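You operate a simulated robot arm through the tools that you are given. There is no shell and no other tool.

You run a simulated robot arm. Do the job below in one go: nothing can be reset, and whatever is moved stays where it is left.

Task
Meter off, both probes back in their stand, lamp off and parked.
Fine: each probe upright in the hole marked with its colour. Set down upright: red probe, black probe.

The check looks at the end state, three seconds after you hand in, the way a careful person would. Anything else that was tipped, shoved, dropped, spilled or broken makes it a failure.

Robot
A 7-joint arm with a two-finger parallel gripper, fixed in place. Base frame: the origin is at the foot of the arm, x ahead of it, y to its left, z up. Readings come in mm, degrees, newtons and seconds.
Its first joint turns from -132.0 to 132.0 degrees. Payload 3.91 kg.
Tool frame: the origin (TCP) lies between the finger pads and is the grasp point; the fingertips stand 30 mm ahead of it; z points along the fingers, y is the line along which they close. The gripper opens to 110 mm. The fingers are 20 mm wide and 10 mm thick; the gripper's body (48 by 112 mm) begins 55 mm behind the TCP.
Orientation is that of the tool frame in the base frame, as a unit quaternion [x, y, z, w]. With the fingers straight down and closing along the base's y, the tool's x points along the base's -x, its y along +y and its z along -z.

Tools
- The arm moves only by the tool nudge_tool. Its arguments are lists of equal length, an entry for each row: "delta_pos": the shift along the tool's x, y, z in units of 40 mm (1.0 is 40 mm), a list of three; "dr": the turn, a rotation vector about the tool's x, y, z in units of 6 degrees (1.0 is 6 degrees), a list of three; "hand": the gripper command, from -1 (shut) to 1 (fully open), values between in proportion. In form: {"delta_pos": [[x, y, z], ...], "dr": [[ax, ay, az], ...], "hand": [hand, ...]}. A call has 1 to 20 rows; each row shifts and turns the commanded pose from where the row before left it, along the tool's axes as they then stand. A call with a number of a shift or a turn outside -1 to 1 is refused whole. Rows are played at 5 a second. More than 50 mm and 8.6 degrees between two rows, or a gripper value outside its range, and nothing of the call is played. A pose out of reach is approached as far as the arm can. The call stops where the force on the tool passes 90 N (or 10 N more than at its start, if that is more) or the arm is blocked; 0.2 s more then pass. The fingers move at their own pace (about 108 mm/s each) and stop on an object; they squeeze with about 44 N. The grip force told is the motor's: it shows also when the fingers shut on nothing. Time passes only in rows, and 0.2 s behind the last, so rows that do not move let the fingers close. The reply holds the time, the measured pose of the TCP, the force on the tool along the base axes, the opening and the grip force, in the units named above and with some noise, with the torque about the TCP (base axes, N m) and any sound that the robot's microphone picked up.
- Cameras (640 x 400 px; columns grow to the right, rows downward): "scene" is fixed at [221.7, 499.7, 1403]; the picture's right is [-0.96, -0.30, 0.00], its down [-0.10, 0.31, -0.95] and it looks along [0.28, -0.90, -0.32] (base axes); focal length 365 px, centre (320, 200). "wrist" rides on the gripper at [72, 17, -103] in the tool frame; the picture's right is [-0.23, 0.97, 0.00], its down [-0.76, -0.18, -0.62] and it looks along [-0.61, -0.14, 0.78] (tool axes); focal length 222 px, centre (320, 200). There is no depth. A picture from a camera that has moved, and an enlarged one, comes with that camera's place and axes in the base frame and with its lens.
- capture(camera): a new picture of that camera. The clock stands still meanwhile.
- inspect(camera, box): a new picture of the part [left, top, right, bottom] of that camera's present view, enlarged. The clock stands still meanwhile.
- job_done(): hands the job in; it is judged then, once.

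Nothing tells you positions but the pictures and the camera data. Unless the task says otherwise, let go and move clear before handing in.

The tools are called after "Call:" as a command line: name --argument value ..., lists and objects as JSON in quotes. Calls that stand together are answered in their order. nudge_tool: Moves the arm, as the interface text tells. Its arguments: {"type":"object","properties":{"delta_pos":{"type":"array","items":{"type":"array","items":{"type":"number"}}},"dr":{"type":"array","items":{"type":"array","items":{"type":"number"}}},"hand":{"type":"array","items":{"type":"number"}}},"required":["delta_pos","dr","hand"]} The other tools are called the same way: capture (camera) takes a picture; inspect (camera, box) takes an enlarged picture of a part of a camera's view; job_done () hands the job in.

At the start:

```text
time_s: 0.0
tcp_pos: [395.9, -449.9, 1334.7]
tool_rot: [0.0, 1.0, -0.001, 0.0]
wrist_force: [-0.1, -0.2, 0.4]
torque: [0.01, -0.01, 0.03]
width: 109.9
finger_force: 0.0
```

scene: 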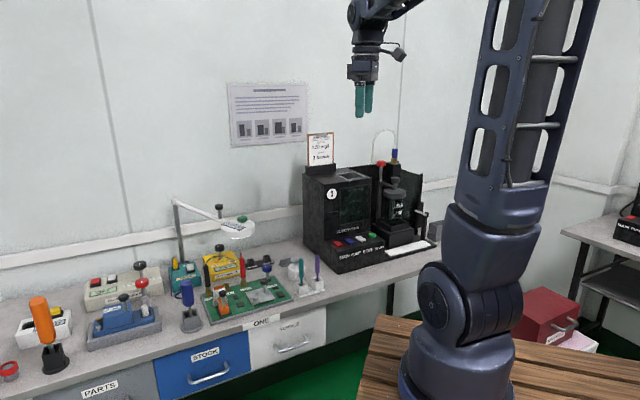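
wrist: 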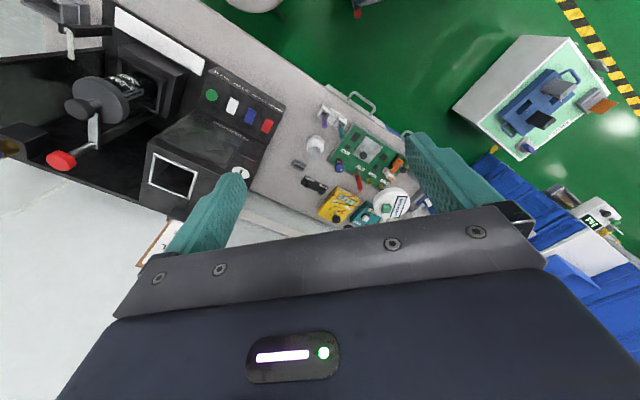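

I see a bench along the far wall with a yellow meter, a green circuit board, a lamp and a probe stand. First I'll look closer at these.

Call:
inspect --camera "scene" --box '[160, 180, 340, 340]'

Call:
inspect --camera "scene" --box '[190, 230, 270, 290]'

Call:
inspect --camera "scene" --box '[220, 75, 340, 170]'

Call:
inspect --camera "wrist" --box '[280, 90, 440, 240]'

Call:
inspect --camera "scene" --box '[0, 220, 200, 400]'

```text
2.50 times, centred on (250, 260) of scene
camera zoom: at [221.7, 499.7, 1403.0], right [-0.96, -0.3, 0.0], down [-0.1, 0.31, -0.95], along [0.28, -0.9, -0.32], focal length 912 px, centre (495, 50)
```

zoom: 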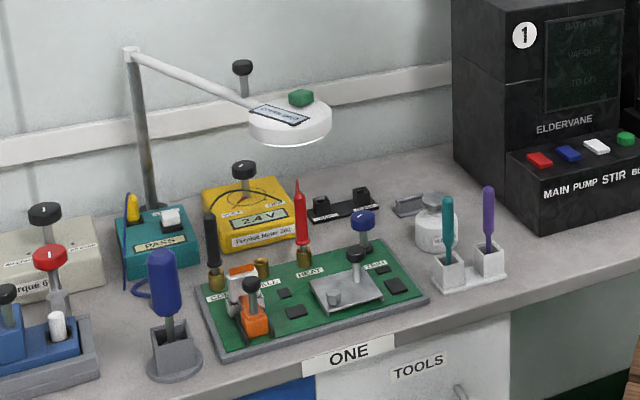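

```text
6.67 times, centred on (230, 260) of scene
camera zoom: at [221.7, 499.7, 1403.0], right [-0.96, -0.3, 0.0], down [-0.1, 0.31, -0.95], along [0.28, -0.9, -0.32], focal length 2431 px, centre (920, -200)
```

zoom: 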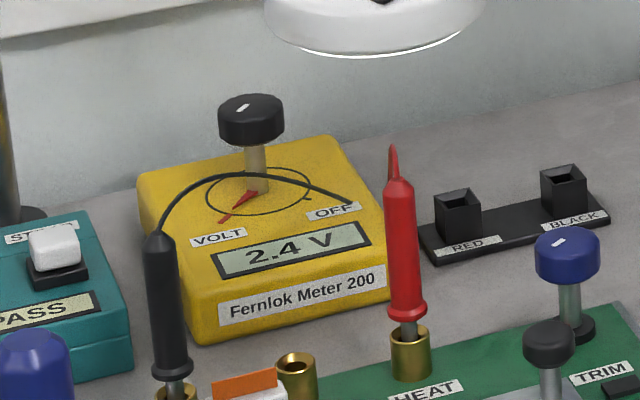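

```text
4.21 times, centred on (280, 122) of scene
camera zoom: at [221.7, 499.7, 1403.0], right [-0.96, -0.3, 0.0], down [-0.1, 0.31, -0.95], along [0.28, -0.9, -0.32], focal length 1535 px, centre (488, 526)
```

zoom: 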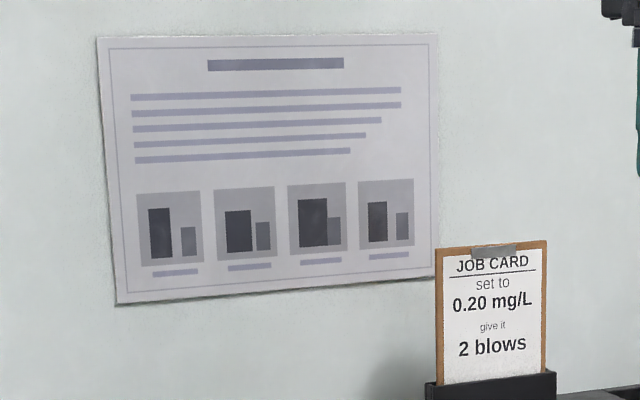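

```text
2.67 times, centred on (360, 165) of wrist
camera zoom: at [322.7, -433.7, 1437.7], right [0.23, 0.97, 0.0], down [0.76, -0.18, 0.62], along [0.61, -0.14, -0.78], focal length 592 px, centre (213, 293)
```

zoom: 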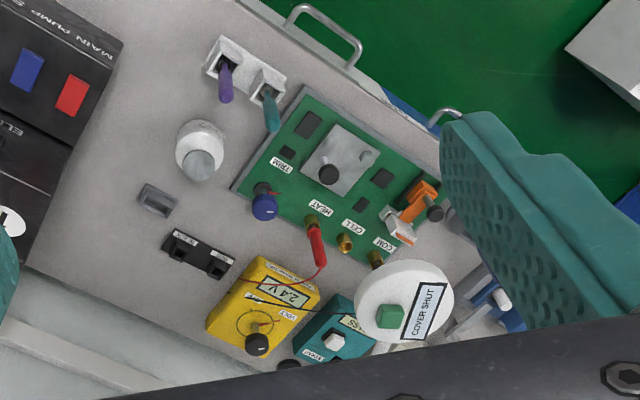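

```text
2.22 times, centred on (100, 310) of scene
camera zoom: at [221.7, 499.7, 1403.0], right [-0.96, -0.3, 0.0], down [-0.1, 0.31, -0.95], along [0.28, -0.9, -0.32], focal length 810 px, centre (809, -44)
```

zoom: 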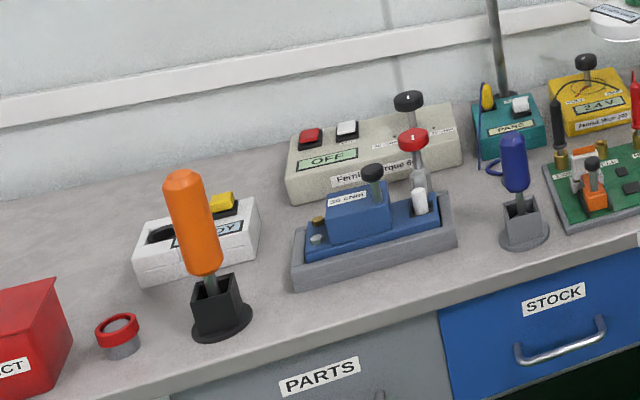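

The lamp head hangs over the circuit board at about (724, -336, 990), with the red probe top near (761, -400, 870). I'll bring the wrist camera closer before touching anything.

Call:
nudge_tool --delta_pos '[[-0.4, 0, 0.8], [-0.4, 0, 0.8], [-0.4, 0, 0.8], [-0.4, 0, 0.8], [-0.4, 0, 0.8], [-0.4, 0, 0.8]]' --dr '[[0, 0, 0], [0, 0, 0], [0, 0, 0], [0, 0, 0], [0, 0, 0], [0, 0, 0]]' --hand '[1, 1, 1, 1, 1, 1]'

Call:
capture --camera "wrist"

Call:
capture --camera "scene"

```text
time_s: 1.4
tcp_pos: [490.9, -451.0, 1142.9]
tool_rot: [0.0, 1.0, 0.0, 0.0]
wrist_force: [-0.7, 0.2, 0.4]
torque: [0.01, 0.01, -0.02]
width: 109.8
finger_force: 0.1
```

```text
taken
camera wrist: at [418.9, -433.5, 1245.3], right [0.23, 0.97, 0.0], down [0.76, -0.18, 0.62], along [0.61, -0.14, -0.78], focal length 222 px, centre (320, 200)
```

wrist: 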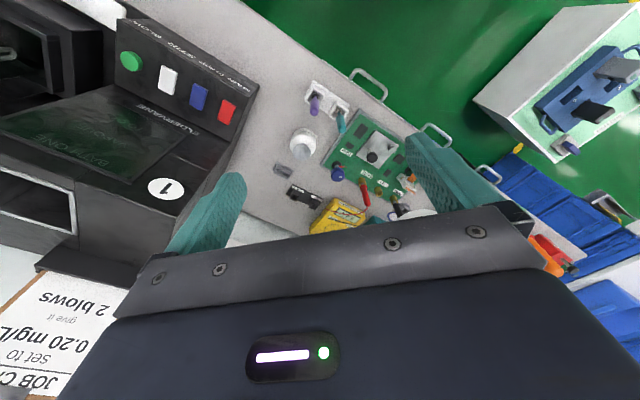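

```text
taken
```

scene: 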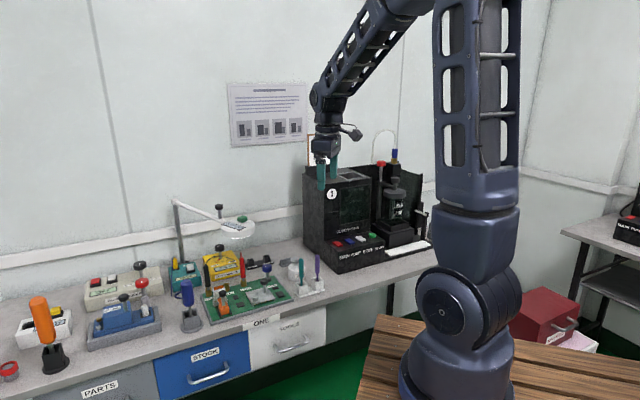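

The wrist camera mostly sees behind the gripper, so I'll zoom the scene camera onto the lamp for details.

Call:
inspect --camera "scene" --box '[208, 196, 272, 246]'

Call:
inspect --camera "scene" --box '[160, 190, 224, 240]'

Call:
inspect --camera "scene" --box '[156, 250, 220, 300]'

Call:
inspect --camera "wrist" --box '[280, 120, 440, 240]'

```text
8.00 times, centred on (240, 221) of scene
camera zoom: at [221.7, 499.7, 1403.0], right [-0.96, -0.3, 0.0], down [-0.1, 0.31, -0.95], along [0.28, -0.9, -0.32], focal length 2917 px, centre (960, 32)
```

zoom: 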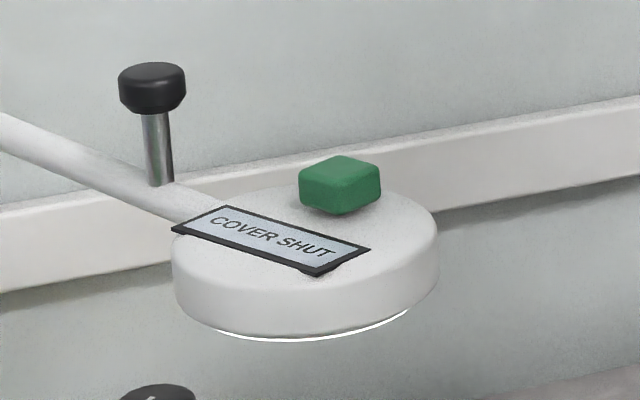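

```text
8.00 times, centred on (192, 215) of scene
camera zoom: at [221.7, 499.7, 1403.0], right [-0.96, -0.3, 0.0], down [-0.1, 0.31, -0.95], along [0.28, -0.9, -0.32], focal length 2917 px, centre (1344, 80)
```

zoom: 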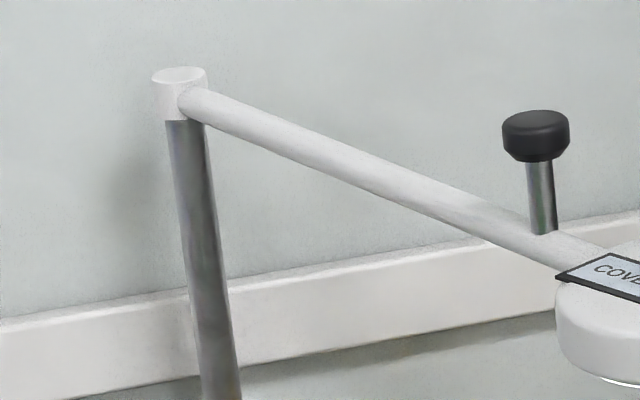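

```text
8.00 times, centred on (188, 275) of scene
camera zoom: at [221.7, 499.7, 1403.0], right [-0.96, -0.3, 0.0], down [-0.1, 0.31, -0.95], along [0.28, -0.9, -0.32], focal length 2917 px, centre (1376, -400)
```

zoom: 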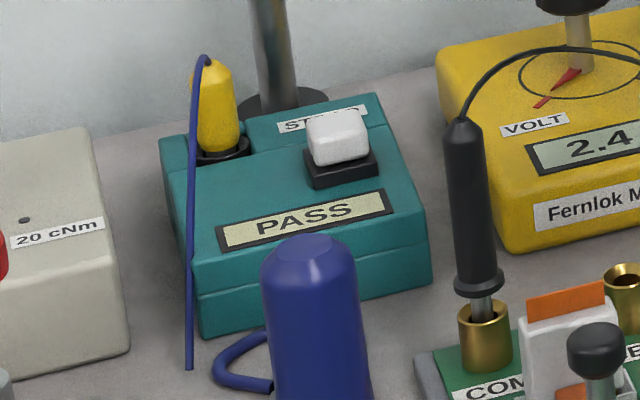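

```text
3.33 times, centred on (360, 180) of wrist
camera zoom: at [418.9, -433.5, 1245.3], right [0.23, 0.97, 0.0], down [0.76, -0.18, 0.62], along [0.61, -0.14, -0.78], focal length 740 px, centre (187, 267)
```

zoom: 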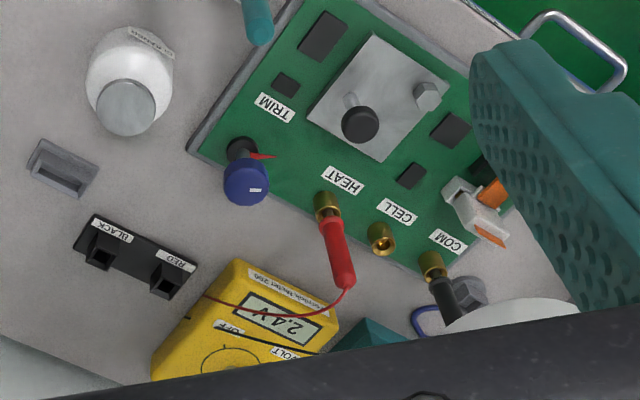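

The lamp is lit (bright ring under the head), with a green switch on top and a black handle on its arm. I'll get a high overhead view with the wrist camera to find the lamp's park position.

Call:
nudge_tool --delta_pos '[[-0.6, 0, -0.7], [-0.6, 0, -0.7], [-0.6, 0, -0.7], [-0.9, 0, -0.7], [-0.9, 0, -0.4], [-0.9, 0, 0], [-0.9, 0, 0], [-0.9, 0, 0]]' --dr '[[0, 0, 0], [0, 0, 0], [0, 0, 0], [0, 0, 0], [0, 0, 0], [0, 0, 0], [0, 0, 0], [0, 0, 0]]' --hand '[1, 1, 1, 1, 1, 1, 1, 1]'

Call:
capture --camera "wrist"

Call:
inspect --camera "wrist" --box '[240, 40, 440, 220]'

```text
time_s: 3.2
tcp_pos: [742.5, -448.6, 1272.0]
tool_rot: [0.0, 1.0, 0.001, 0.002]
wrist_force: [-0.8, -0.7, 0.2]
torque: [0.02, -0.04, 0.04]
width: 110.1
finger_force: 0.0
```

```text
taken
camera wrist: at [670.3, -433.4, 1374.7], right [0.23, 0.97, 0.0], down [0.76, -0.18, 0.62], along [0.61, -0.14, -0.78], focal length 222 px, centre (320, 200)
```

wrist: 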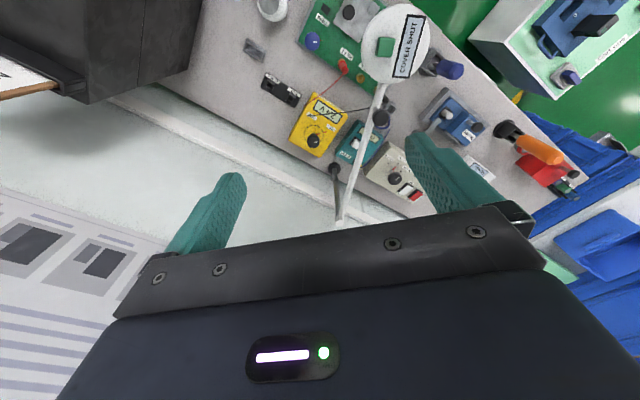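

```text
2.22 times, centred on (340, 130) of wrist
camera zoom: at [670.3, -433.4, 1374.7], right [0.23, 0.97, 0.0], down [0.76, -0.18, 0.62], along [0.61, -0.14, -0.78], focal length 494 px, centre (276, 356)
```

zoom: 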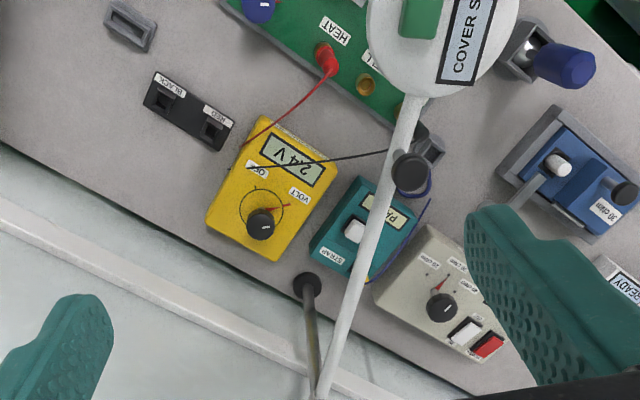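

I've got the layout: lamp pole near (1042, -474), handle top near (801, -369, 1030), stand holes near (801, -542) red and (758, -583) black. I'll look closer at the stand and the grey block for any "park" marking.

Call:
nudge_tool --delta_pos '[[0.306, -0.308, 0.8], [0.306, -0.308, 0.8], [0.306, -0.308, 0.8], [0.306, -0.308, 0.8], [0.306, -0.308, 0.8], [0.306, -0.308, 0.8], [0.306, -0.308, 0.8], [0.306, -0.308, 0.8]]' --dr '[[0, 0, 0], [0, 0, 0], [0, 0, 0], [0, 0, 0], [0, 0, 0], [0, 0, 0], [0, 0, 0], [0, 0, 0]]' --hand '[1, 1, 1, 1, 1, 1, 1, 1]'

Call:
capture --camera "wrist"

Call:
inspect --camera "wrist" --box '[220, 40, 420, 220]'

Call:
capture --camera "scene"

```text
time_s: 5.0
tcp_pos: [645.8, -550.3, 1013.1]
tool_rot: [0.0, 1.0, 0.0, 0.0]
wrist_force: [0.8, -0.8, 0.7]
torque: [-0.04, 0.01, 0.02]
width: 109.9
finger_force: 0.0
```

```text
taken
camera wrist: at [573.3, -532.7, 1117.3], right [0.23, 0.97, 0.0], down [0.76, -0.18, 0.62], along [0.61, -0.14, -0.78], focal length 222 px, centre (320, 200)
```

wrist: 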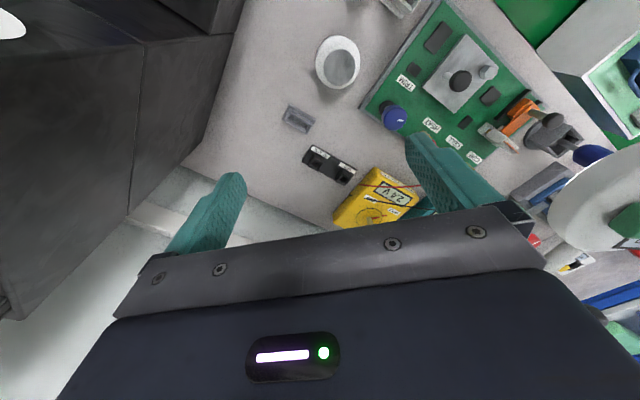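

```text
2.22 times, centred on (320, 130) of wrist
camera zoom: at [573.3, -532.7, 1117.3], right [0.23, 0.97, 0.0], down [0.76, -0.18, 0.62], along [0.61, -0.14, -0.78], focal length 494 px, centre (320, 356)
```

zoom: 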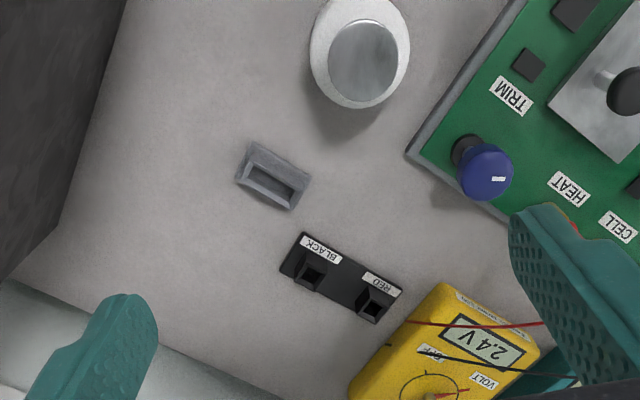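

```text
taken
```

scene: 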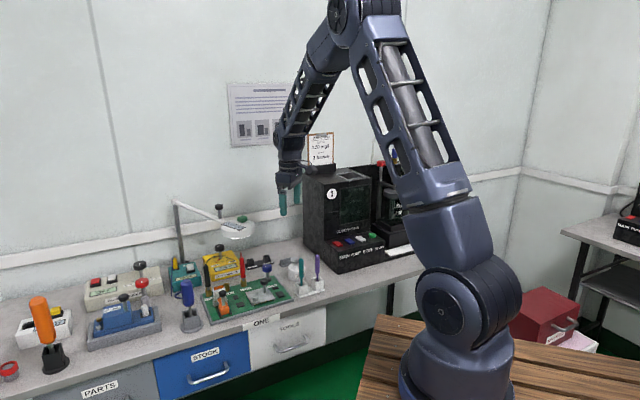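

The stand holes are confirmed. Next I'll look closely at the lamp pole, arm and head from above for park markings.

Call:
nudge_tool --delta_pos '[[0, 0, -0.9], [0, 0, -0.9], [0, 0, -0.9], [-0.3, 0, -0.9], [-0.6, 0.2, -0.9], [-0.9, 0.2, -0.3], [-0.9, 0.2, 0], [-0.9, 0.2, 0], [-0.9, 0.2, 0], [-0.5, 0.2, 0]]' --dr '[[0, 0, 0], [0, 0, 0], [0, 0, 0], [0, 0, 0], [0, 0, 0], [0, 0, 0], [0, 0, 0], [0, 0, 0], [0, 0, 0], [0, 0, 0]]' --hand '[1, 1, 1, 1, 1, 1, 1, 1, 1, 1]'

Call:
capture --camera "wrist"

Call:
inspect --camera "wrist" --box '[260, 80, 440, 220]'

Call:
inspect --camera "wrist" --box '[280, 0, 480, 120]'

```text
time_s: 7.2
tcp_pos: [845.2, -500.8, 1206.6]
tool_rot: [0.0, 1.0, -0.001, 0.0]
wrist_force: [-0.2, 0.2, 0.4]
torque: [0.02, -0.03, 0.03]
width: 109.7
finger_force: 0.1
```

```text
taken
camera wrist: at [773.0, -483.8, 1310.0], right [0.23, 0.97, 0.0], down [0.76, -0.18, 0.62], along [0.61, -0.14, -0.78], focal length 222 px, centre (320, 200)
```

wrist: 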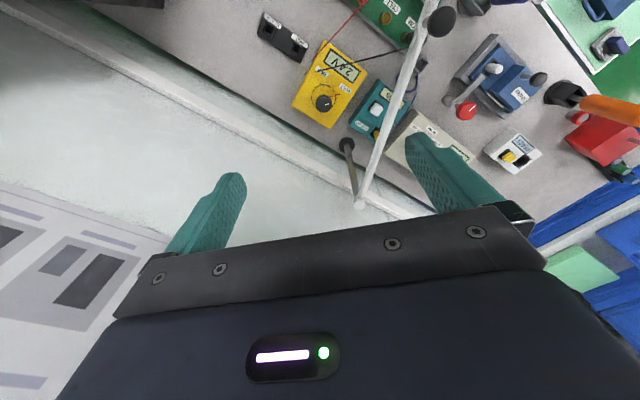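

```text
2.86 times, centred on (350, 150) of wrist
camera zoom: at [773.0, -483.8, 1310.0], right [0.23, 0.97, 0.0], down [0.76, -0.18, 0.62], along [0.61, -0.14, -0.78], focal length 635 px, centre (234, 343)
```

zoom: 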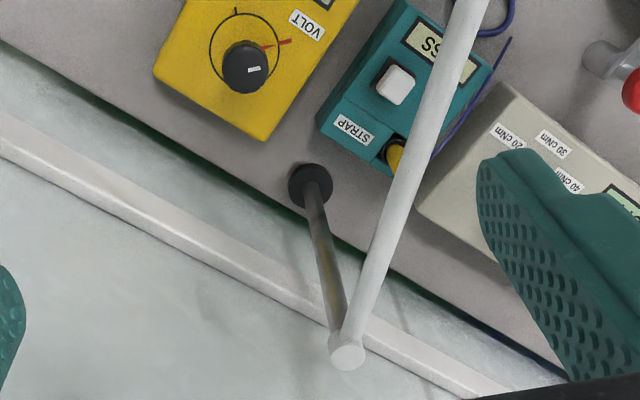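

```text
3.20 times, centred on (380, 60) of wrist
camera zoom: at [773.0, -483.8, 1310.0], right [0.23, 0.97, 0.0], down [0.76, -0.18, 0.62], along [0.61, -0.14, -0.78], focal length 711 px, centre (128, 648)
```

zoom: 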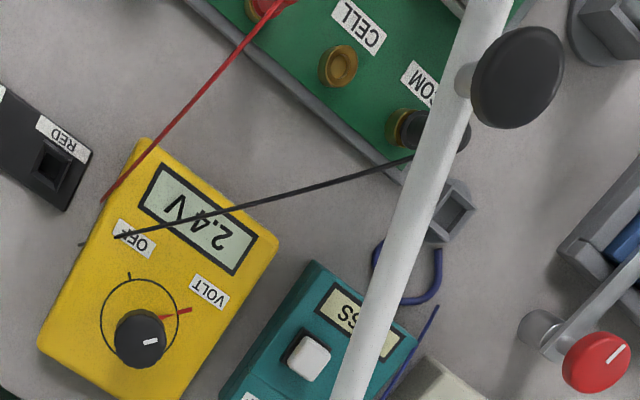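

Wall side is clear of markings; the meter needs about a 90° counter-clockwise turn (VOLT to OFF tick). I'll move over the lamp head to locate the green switch and handle precisely.

Call:
nudge_tool --delta_pos '[[0.6, 0.72, 0], [0.6, 0.72, 0], [0.6, 0.72, 0.2], [0.6, 0.72, 0.3], [0.6, 0.72, 0.4]]' --dr '[[0, 0, 0], [0, 0, 0], [0, 0, 0], [0, 0, 0], [0, 0, 0]]' --hand '[1, 1, 1, 1, 1]'

Call:
capture --camera "wrist"

Call:
inspect --camera "wrist" --box '[260, 40, 420, 200]'

Call:
inspect --camera "scene" --box '[190, 160, 290, 240]'

```text
time_s: 8.4
tcp_pos: [725.8, -357.3, 1169.0]
tool_rot: [0.0, 1.0, 0.0, 0.0]
wrist_force: [0.9, -0.3, 0.4]
torque: [0.04, 0.01, 0.02]
width: 109.7
finger_force: 0.0
```

```text
taken
camera wrist: at [653.4, -340.3, 1272.8], right [0.23, 0.97, 0.0], down [0.76, -0.18, 0.62], along [0.61, -0.14, -0.78], focal length 222 px, centre (320, 200)
```

wrist: 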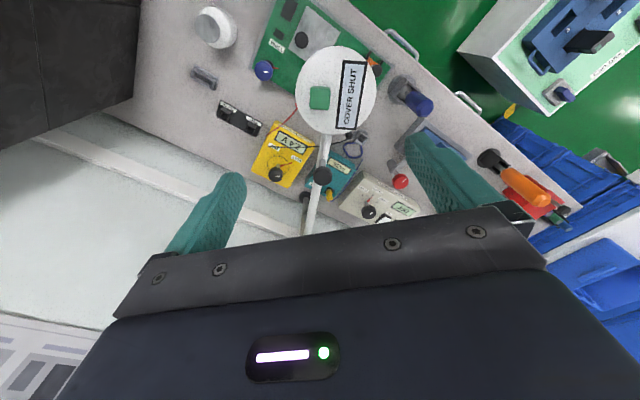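

```text
2.50 times, centred on (340, 120) of wrist
camera zoom: at [653.4, -340.3, 1272.8], right [0.23, 0.97, 0.0], down [0.76, -0.18, 0.62], along [0.61, -0.14, -0.78], focal length 555 px, centre (270, 400)
```

zoom: 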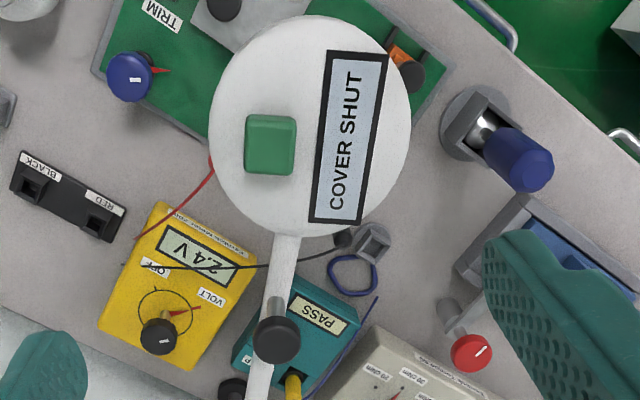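

```text
5.00 times, centred on (240, 200) of scene
camera zoom: at [221.7, 499.7, 1403.0], right [-0.96, -0.3, 0.0], down [-0.1, 0.31, -0.95], along [0.28, -0.9, -0.32], focal length 1823 px, centre (720, 200)
```

zoom: 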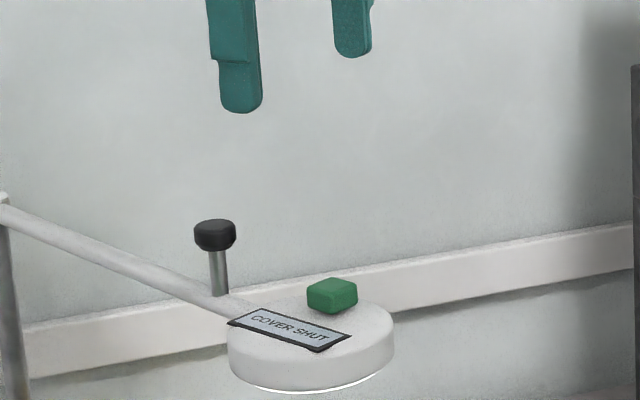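

The green switch is at about (714, -355, 1016) and the handle's top at (800, -369, 1029). I'll close the fingers and come down just above the switch.

Call:
nudge_tool --delta_pos '[[0.295, 0.068, 0], [0, 0, 0.7], [0, 0, 0.8], [0, 0, 0.8], [0, 0, 0.5], [0, 0, 0]]' --dr '[[0, 0, 0], [0, 0, 0], [0, 0, 0], [0, 0, 0], [0, 0, 0], [0, 0, 0]]' --hand '[-1, -1, -1, -1, -1, -1]'

Call:
inspect --camera "scene" --box '[210, 180, 270, 240]'

Call:
capture --camera "wrist"

```text
time_s: 9.8
tcp_pos: [715.0, -353.7, 1057.9]
tool_rot: [-0.001, 1.0, 0.0, 0.0]
wrist_force: [0.0, 0.5, 0.1]
torque: [0.0, 0.0, -0.01]
width: 0.0
finger_force: 37.5
```

```text
6.67 times, centred on (240, 210) of scene
camera zoom: at [221.7, 499.7, 1403.0], right [-0.96, -0.3, 0.0], down [-0.1, 0.31, -0.95], along [0.28, -0.9, -0.32], focal length 2431 px, centre (853, 133)
```

zoom: 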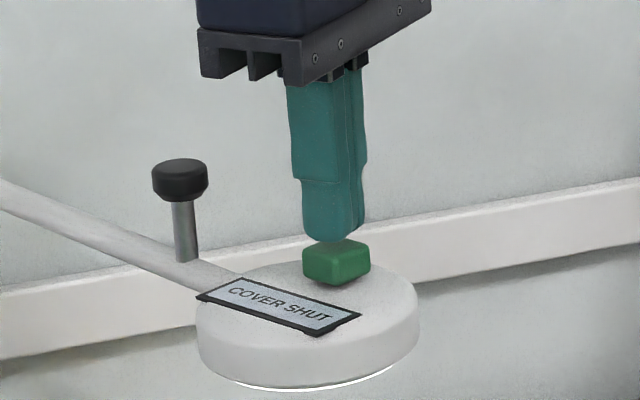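

```text
taken
camera wrist: at [641.8, -337.1, 1160.9], right [0.23, 0.97, 0.0], down [0.76, -0.18, 0.62], along [0.61, -0.14, -0.78], focal length 222 px, centre (320, 200)
```

wrist: 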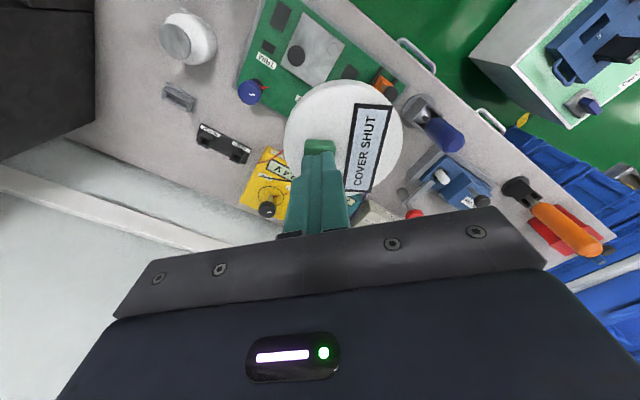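

Fingertips are right above the switch with about 10 mm to go. I'll press in small steps.

Call:
nudge_tool --delta_pos '[[0, 0, 0.1], [0, 0, 0.08], [0, 0, 0.06], [0, 0, 0.05], [0, 0, 0.05], [0, 0, 0.05]]' --dr '[[0, 0, 0], [0, 0, 0], [0, 0, 0], [0, 0, 0], [0, 0, 0], [0, 0, 0]]' --hand '[-1, -1, -1, -1, -1, -1]'

Call:
inspect --camera "scene" --box '[210, 180, 270, 240]'

```text
time_s: 11.2
tcp_pos: [713.5, -354.1, 1044.7]
tool_rot: [0.0, 1.0, 0.0, 0.001]
wrist_force: [2.0, -0.1, 20.4]
torque: [0.02, -0.04, 0.13]
width: 0.0
finger_force: 37.4
heard: click
```

```text
6.67 times, centred on (240, 210) of scene
camera zoom: at [221.7, 499.7, 1403.0], right [-0.96, -0.3, 0.0], down [-0.1, 0.31, -0.95], along [0.28, -0.9, -0.32], focal length 2431 px, centre (853, 133)
```

zoom: 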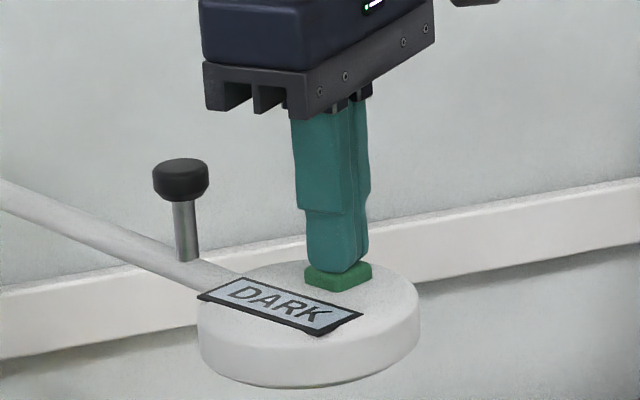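

The display now reads "DARK", so the lamp is off. I'll lift, confirm it stays off, and go over to the arm's handle turned so the fingers straddle it.

Call:
nudge_tool --delta_pos '[[0, 0, -0.5], [0, 0, -0.9], [-0.54, -0.094, 0], [-0.54, -0.094, 0], [-0.54, -0.094, 0], [-0.54, -0.094, 0], [0, 0, 0]]' --dr '[[0, 0, 0], [0, 0, 0], [0, 0, 0.95], [0, 0, 0], [0, 0, 0], [0, 0, 0], [0, 0, 0]]' --hand '[-1, -1, -1, -0.2, 0.2, 0.3, 0.3]'

Call:
inspect --camera "scene" --box '[190, 160, 290, 240]'

Call:
capture --camera "wrist"

```text
time_s: 12.8
tcp_pos: [798.6, -376.0, 1098.3]
tool_rot: [0.049, 0.999, 0.0, -0.001]
wrist_force: [-0.5, -0.5, 0.4]
torque: [0.02, -0.02, -0.01]
width: 71.6
finger_force: 0.2
```

```text
5.00 times, centred on (240, 200) of scene
camera zoom: at [221.7, 499.7, 1403.0], right [-0.96, -0.3, 0.0], down [-0.1, 0.31, -0.95], along [0.28, -0.9, -0.32], focal length 1823 px, centre (720, 200)
```

zoom: 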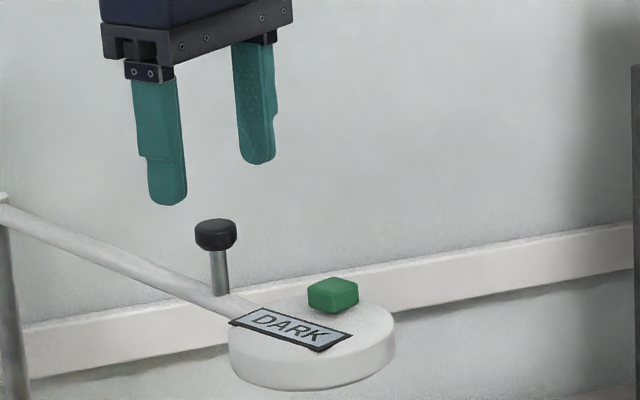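

```text
taken
camera wrist: at [728.0, -352.0, 1201.9], right [0.32, 0.95, 0.0], down [0.74, -0.25, 0.62], along [0.59, -0.2, -0.78], focal length 222 px, centre (320, 200)
```

wrist: 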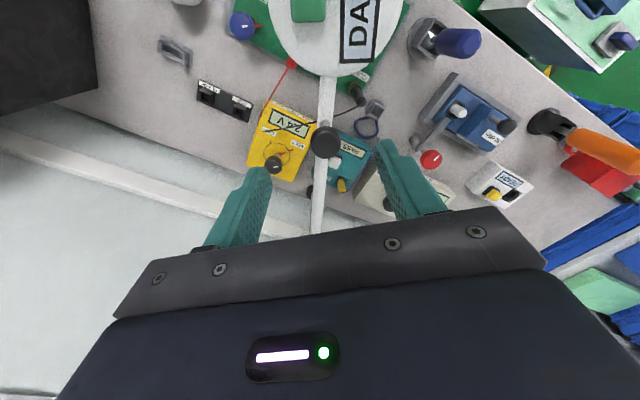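

The lamp stays dark. I'll finish the turn, descend over the handle knob and grip it.

Call:
nudge_tool --delta_pos '[[0, 0, 0], [0, 0, 0], [0, 0.16, 0], [0, 0, 0.65], [0, 0, 0.65], [0, 0, 0.6], [0, 0, 0]]' --dr '[[0, 0, 0.95], [0, 0, 0.95], [0, 0, 0.95], [0, 0, 0], [0, 0, 0], [0, 0, 0], [0, 0, 0]]' --hand '[0.3, 0.3, 0.3, 0.3, 0.3, 0.3, 0.3]'

Call:
capture --camera "wrist"

Call:
inspect --camera "scene" --box '[190, 160, 290, 240]'

```text
time_s: 14.4
tcp_pos: [800.0, -369.4, 1022.9]
tool_rot: [0.198, 0.98, 0.0, -0.001]
wrist_force: [0.2, 0.1, -0.6]
torque: [0.03, -0.02, -0.01]
width: 71.3
finger_force: 0.0
```

```text
taken
camera wrist: at [740.0, -326.1, 1126.1], right [0.59, 0.81, 0.0], down [0.63, -0.46, 0.62], along [0.5, -0.37, -0.78], focal length 222 px, centre (320, 200)
```

wrist: 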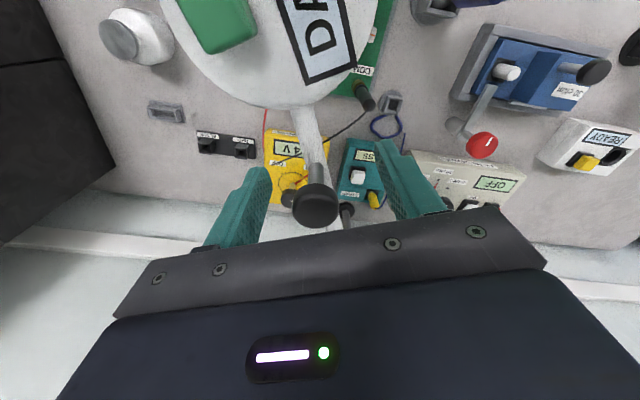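

```text
5.00 times, centred on (240, 200) of scene
camera zoom: at [221.7, 499.7, 1403.0], right [-0.96, -0.3, 0.0], down [-0.1, 0.31, -0.95], along [0.28, -0.9, -0.32], focal length 1823 px, centre (720, 200)
```

zoom: 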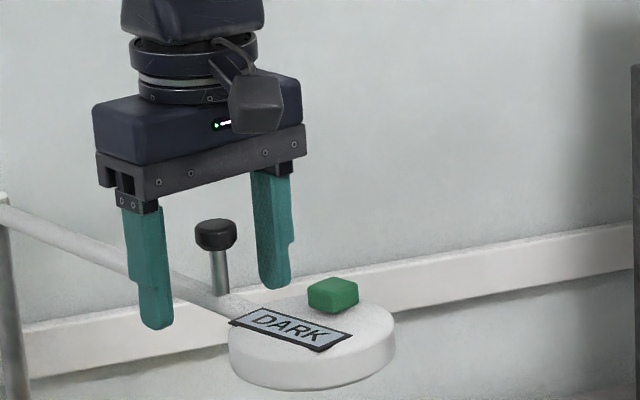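

The handle knob is centred between the fingers; now I'll grip it.

Call:
nudge_tool --delta_pos '[[0, 0, 0], [0, 0, 0], [0, 0, 0]]' --dr '[[0, 0, 0], [0, 0, 0], [0, 0, 0]]' --hand '[-0.3, -1, -1]'

Call:
capture --camera "wrist"

```text
time_s: 15.2
tcp_pos: [800.0, -369.9, 1023.8]
tool_rot: [0.197, 0.98, -0.001, 0.0]
wrist_force: [-1.1, -1.4, -1.3]
torque: [-0.03, -0.09, -0.06]
width: 23.1
finger_force: 45.0
```

```text
taken
camera wrist: at [740.0, -326.2, 1126.2], right [0.59, 0.81, 0.0], down [0.63, -0.46, 0.62], along [0.5, -0.37, -0.78], focal length 222 px, centre (320, 200)
```

wrist: 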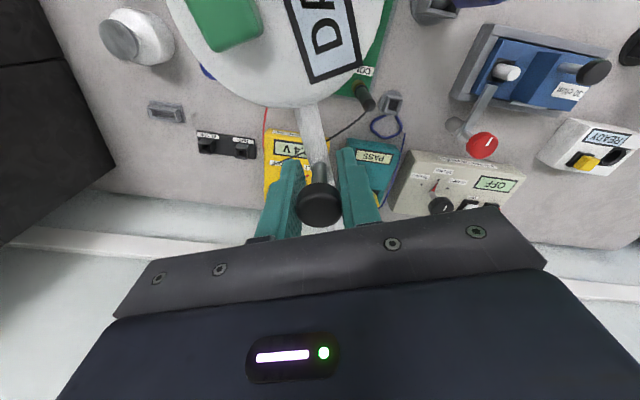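

Gripped at 23 mm, which matches the knob. I'll swing the arm about its pole counter-clockwise (toward the wall, away from the board) in small arcs and watch the forces.

Call:
nudge_tool --delta_pos '[[-0.0253, -0.579, 0], [-0.0253, -0.579, 0], [-0.0253, -0.579, 0]]' --dr '[[0, 0, -0.833], [0, 0, -0.833], [0, 0, -0.833]]' --hand '[-1, -1, -1]'

Call:
inspect --camera "scene" --box '[170, 150, 310, 260]'

Call:
capture --camera "wrist"

```text
time_s: 16.0
tcp_pos: [781.0, -437.8, 1023.1]
tool_rot: [0.068, 0.998, 0.0, 0.0]
wrist_force: [-6.0, -0.2, 6.8]
torque: [-0.06, 0.41, -0.44]
width: 23.3
finger_force: 44.7
```

```text
3.64 times, centred on (240, 205) of scene
camera zoom: at [221.7, 499.7, 1403.0], right [-0.96, -0.3, 0.0], down [-0.1, 0.31, -0.95], along [0.28, -0.9, -0.32], focal length 1326 px, centre (611, 182)
```

zoom: 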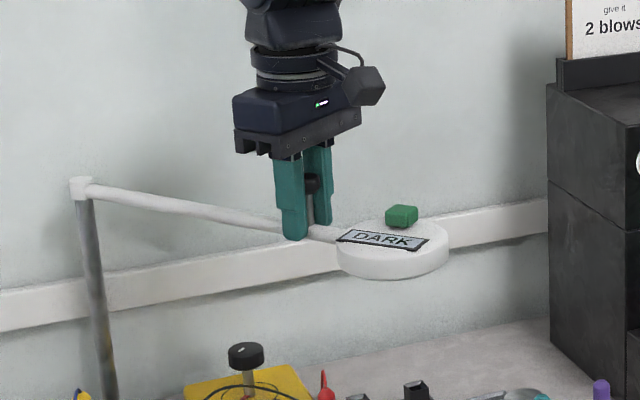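

```text
taken
camera wrist: at [712.1, -411.0, 1126.1], right [0.36, 0.93, 0.0], down [0.73, -0.28, 0.62], along [0.58, -0.22, -0.78], focal length 222 px, centre (320, 200)
```

wrist: 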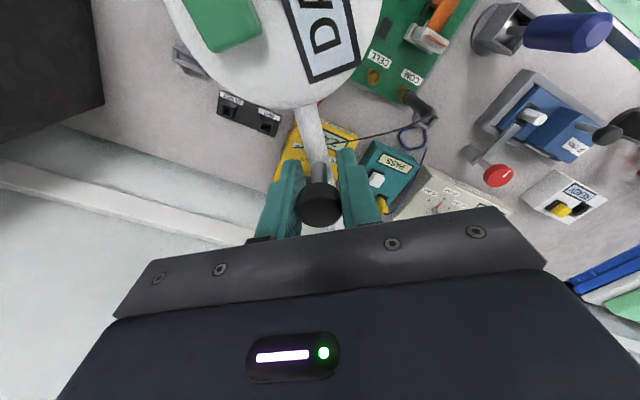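

The arm swings freely and the radius stays constant. I'll continue the swing.

Call:
nudge_tool --delta_pos '[[-0.0253, -0.579, 0], [-0.0253, -0.579, 0], [-0.0253, -0.579, 0], [-0.0253, -0.579, 0], [-0.0253, -0.579, 0]]' --dr '[[0, 0, -0.833], [0, 0, -0.833], [0, 0, -0.833], [0, 0, -0.833], [0, 0, -0.833]]' --hand '[-1, -1, -1, -1, -1]'

Call:
capture --camera "scene"

Call:
capture --camera "wrist"

```text
time_s: 17.2
tcp_pos: [791.5, -551.5, 1023.4]
tool_rot: [-0.151, 0.989, -0.001, 0.001]
wrist_force: [-2.0, -1.2, 3.4]
torque: [-0.13, -0.22, -0.36]
width: 23.0
finger_force: 45.2
```

```text
taken
```

scene: 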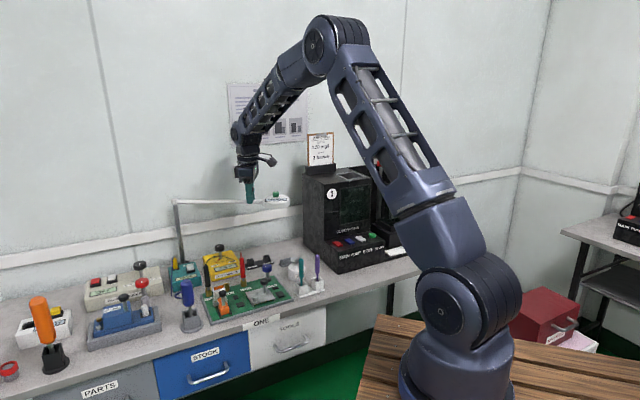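

```text
taken
camera wrist: at [717.5, -556.8, 1126.0], right [-0.07, 1.0, 0.0], down [0.78, 0.06, 0.62], along [0.62, 0.04, -0.78], focal length 222 px, centre (320, 200)
```

wrist: 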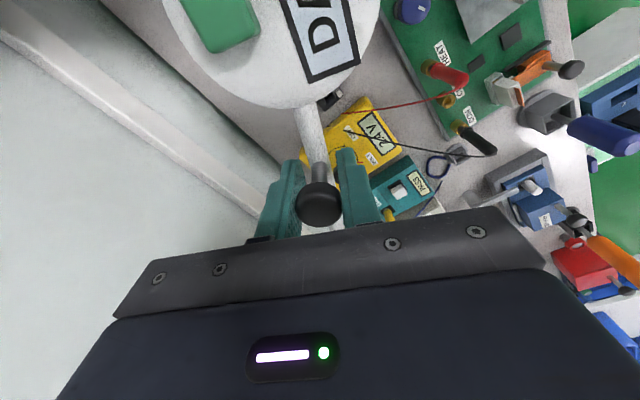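

Still moving freely at about 197°. I'll continue while watching for an end stop.

Call:
nudge_tool --delta_pos '[[-0.0253, -0.579, 0], [-0.0253, -0.579, 0], [0, 0, 0]]' --dr '[[0, 0, -0.833], [0, 0, -0.833], [0, 0, 0]]' --hand '[-1, -1, -1]'

Call:
inspect --camera "scene" --box '[160, 130, 340, 260]'

Call:
capture --camera "wrist"

```text
time_s: 18.0
tcp_pos: [811.3, -594.2, 1022.0]
tool_rot: [-0.236, 0.972, 0.001, 0.0]
wrist_force: [1.7, 0.2, 7.8]
torque: [-0.04, -0.23, -0.11]
width: 23.1
finger_force: 44.9
```

```text
3.08 times, centred on (250, 195) of scene
camera zoom: at [221.7, 499.7, 1403.0], right [-0.96, -0.3, 0.0], down [-0.1, 0.31, -0.95], along [0.28, -0.9, -0.32], focal length 1122 px, centre (535, 215)
```

zoom: 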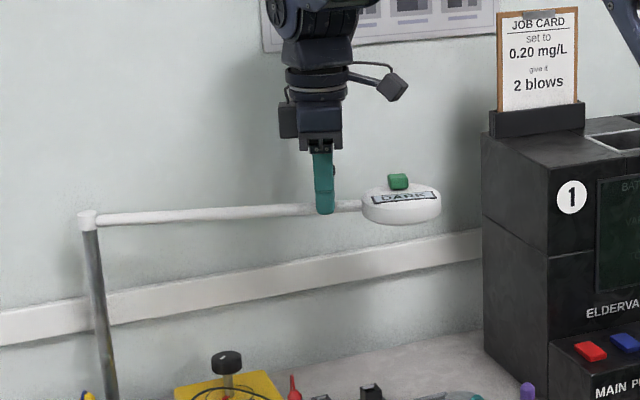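

```text
taken
camera wrist: at [737.7, -612.3, 1126.0], right [-0.24, 0.97, 0.0], down [0.76, 0.19, 0.62], along [0.61, 0.15, -0.78], focal length 222 px, centre (320, 200)
```

wrist: 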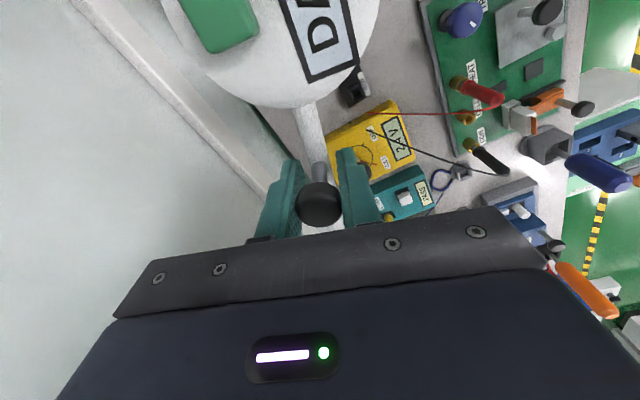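

No stop yet at about 207°. One more step at a time.

Call:
nudge_tool --delta_pos '[[-0.0253, -0.579, 0], [0, 0, 0]]' --dr '[[0, 0, -0.833], [0, 0, 0]]' --hand '[-1, -1]'

Call:
inspect --camera "scene" --box '[160, 130, 340, 260]'

Call:
capture --camera "wrist"

```text
time_s: 18.6
tcp_pos: [822.2, -613.6, 1022.0]
tool_rot: [-0.278, 0.961, 0.0, 0.002]
wrist_force: [5.9, 1.4, 5.6]
torque: [0.34, -0.66, -0.26]
width: 23.4
finger_force: 44.9
```

```text
3.08 times, centred on (250, 195) of scene
camera zoom: at [221.7, 499.7, 1403.0], right [-0.96, -0.3, 0.0], down [-0.1, 0.31, -0.95], along [0.28, -0.9, -0.32], focal length 1122 px, centre (535, 215)
```

zoom: 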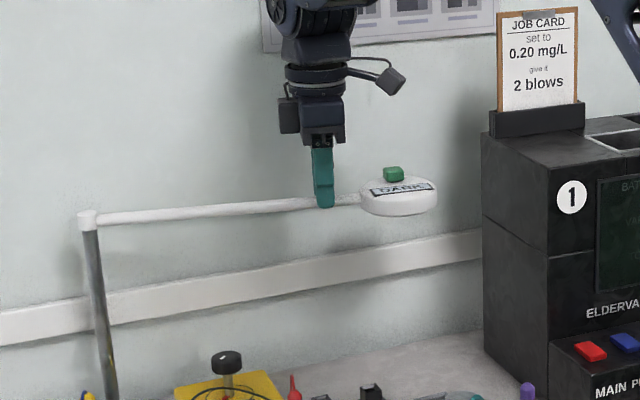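

```text
taken
camera wrist: at [751.2, -638.5, 1125.9], right [-0.33, 0.94, 0.0], down [0.74, 0.26, 0.62], along [0.59, 0.2, -0.78], focal length 222 px, centre (320, 200)
```

wrist: 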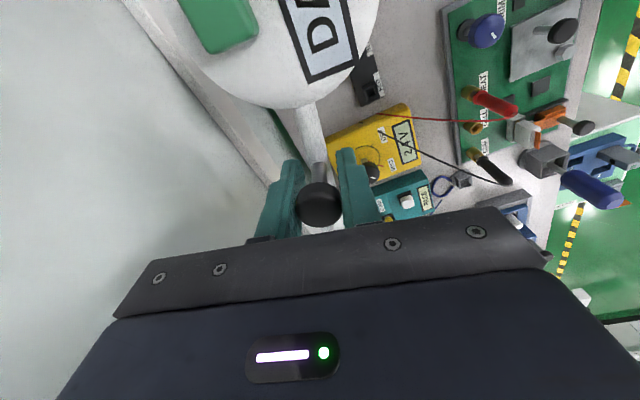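

At about 212° with only light force. I'll go on one more step, watching the clearance of the head to the wall.

Call:
nudge_tool --delta_pos '[[-0.0253, -0.579, 0], [0, 0, 0]]' --dr '[[0, 0, -0.833], [0, 0, 0]]' --hand '[-1, -1]'

Call:
inspect --camera "scene" --box '[160, 130, 340, 260]'

Call:
capture --camera "wrist"

```text
time_s: 19.2
tcp_pos: [835.3, -633.4, 1023.3]
tool_rot: [-0.319, 0.948, 0.0, -0.001]
wrist_force: [11.3, 7.1, 5.9]
torque: [-0.14, 0.23, -0.04]
width: 23.4
finger_force: 45.4
```

```text
3.08 times, centred on (250, 195) of scene
camera zoom: at [221.7, 499.7, 1403.0], right [-0.96, -0.3, 0.0], down [-0.1, 0.31, -0.95], along [0.28, -0.9, -0.32], focal length 1122 px, centre (535, 215)
```

zoom: 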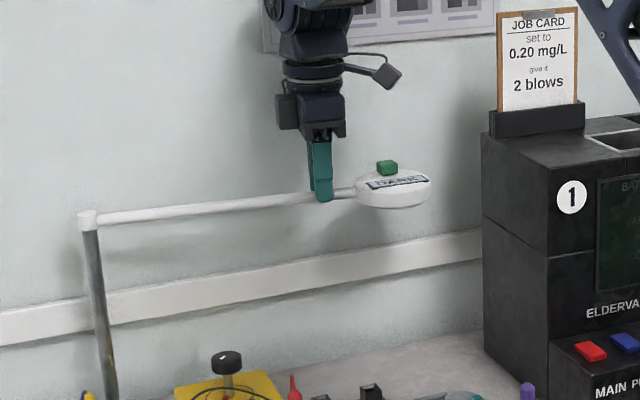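

```text
taken
camera wrist: at [766.7, -662.9, 1126.0], right [-0.41, 0.91, 0.0], down [0.71, 0.32, 0.62], along [0.57, 0.26, -0.78], focal length 222 px, centre (320, 200)
```

wrist: 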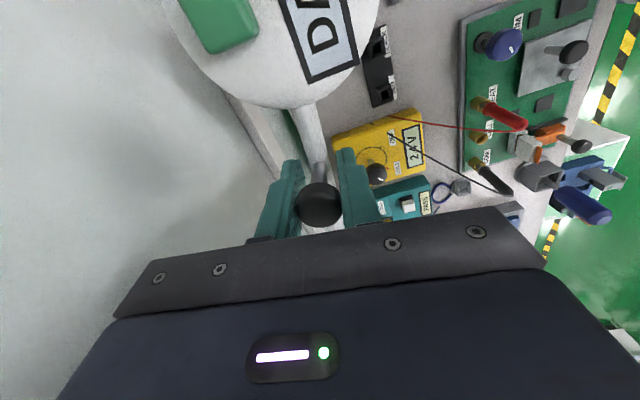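

Still free at about 217°, and only a small radial pull shows. I'll keep going in 3° steps to find a stop, easing the radius slightly.

Call:
nudge_tool --delta_pos '[[-0.03, -0.348, 0], [0, 0, 0]]' --dr '[[0, 0, -0.5], [0, 0, 0]]' --hand '[-1, -1]'

Call:
inspect --camera "scene" --box '[240, 170, 300, 220]'

```text
time_s: 19.6
tcp_pos: [837.7, -634.8, 1023.6]
tool_rot: [-0.342, 0.94, 0.01, -0.004]
wrist_force: [-48.6, 43.6, 23.5]
torque: [-0.44, -0.17, -0.05]
width: 23.1
finger_force: 45.2
stopped in row 2: the force on the tool passed its limit at 96 N (the readings are from after the stop); the commanded pose is now the measured one
```

```text
8.00 times, centred on (270, 195) of scene
camera zoom: at [221.7, 499.7, 1403.0], right [-0.96, -0.3, 0.0], down [-0.1, 0.31, -0.95], along [0.28, -0.9, -0.32], focal length 2917 px, centre (720, 240)
```

zoom: 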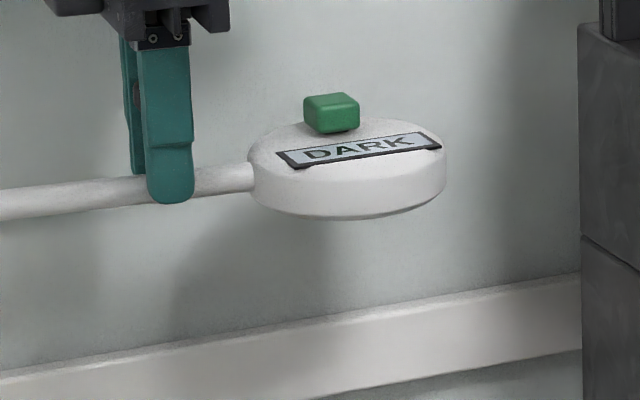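

That's a firm end stop at about 218°, arm along the wall, clear of the bench work. I'll release the handle gently and lift straight up.

Call:
nudge_tool --delta_pos '[[0, 0, 0], [0, 0, 0], [0, 0, 0], [0, 0, -0.6], [0, 0, -0.8], [0, 0, -0.8]]' --dr '[[0, 0, 0], [0, 0, 0], [0, 0, 0], [0, 0, 0], [0, 0, 0], [0, 0, 0]]' --hand '[-0.1, -0.1, -0.1, -0.1, -0.1, -0.1]'

Call:
inspect --camera "scene" --box '[160, 150, 300, 240]'

Call:
capture --camera "wrist"

```text
time_s: 21.0
tcp_pos: [842.1, -639.2, 1109.4]
tool_rot: [-0.342, 0.94, 0.008, -0.004]
wrist_force: [-0.5, -0.6, -0.4]
torque: [-0.01, 0.0, 0.01]
width: 49.5
finger_force: 0.0
```

```text
4.44 times, centred on (230, 195) of scene
camera zoom: at [221.7, 499.7, 1403.0], right [-0.96, -0.3, 0.0], down [-0.1, 0.31, -0.95], along [0.28, -0.9, -0.32], focal length 1621 px, centre (720, 222)
```

zoom: 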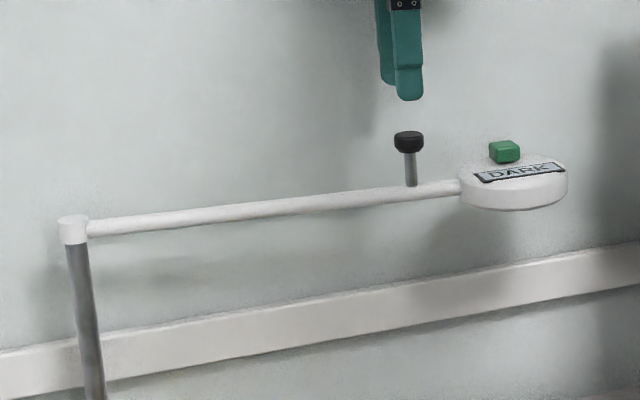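

```text
taken
camera wrist: at [776.0, -674.2, 1212.1], right [-0.45, 0.89, 0.02], down [0.71, 0.34, 0.62], along [0.55, 0.29, -0.79], focal length 222 px, centre (320, 200)
```

wrist: 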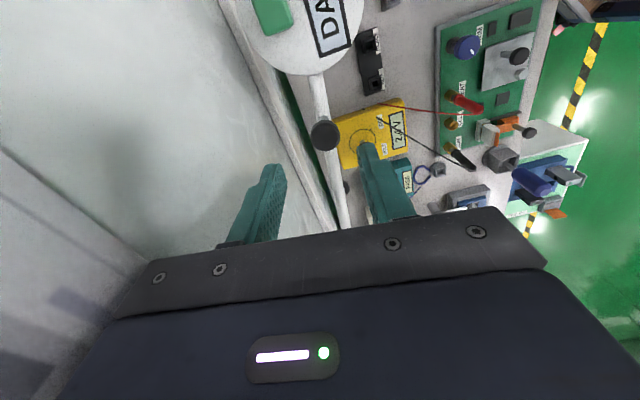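

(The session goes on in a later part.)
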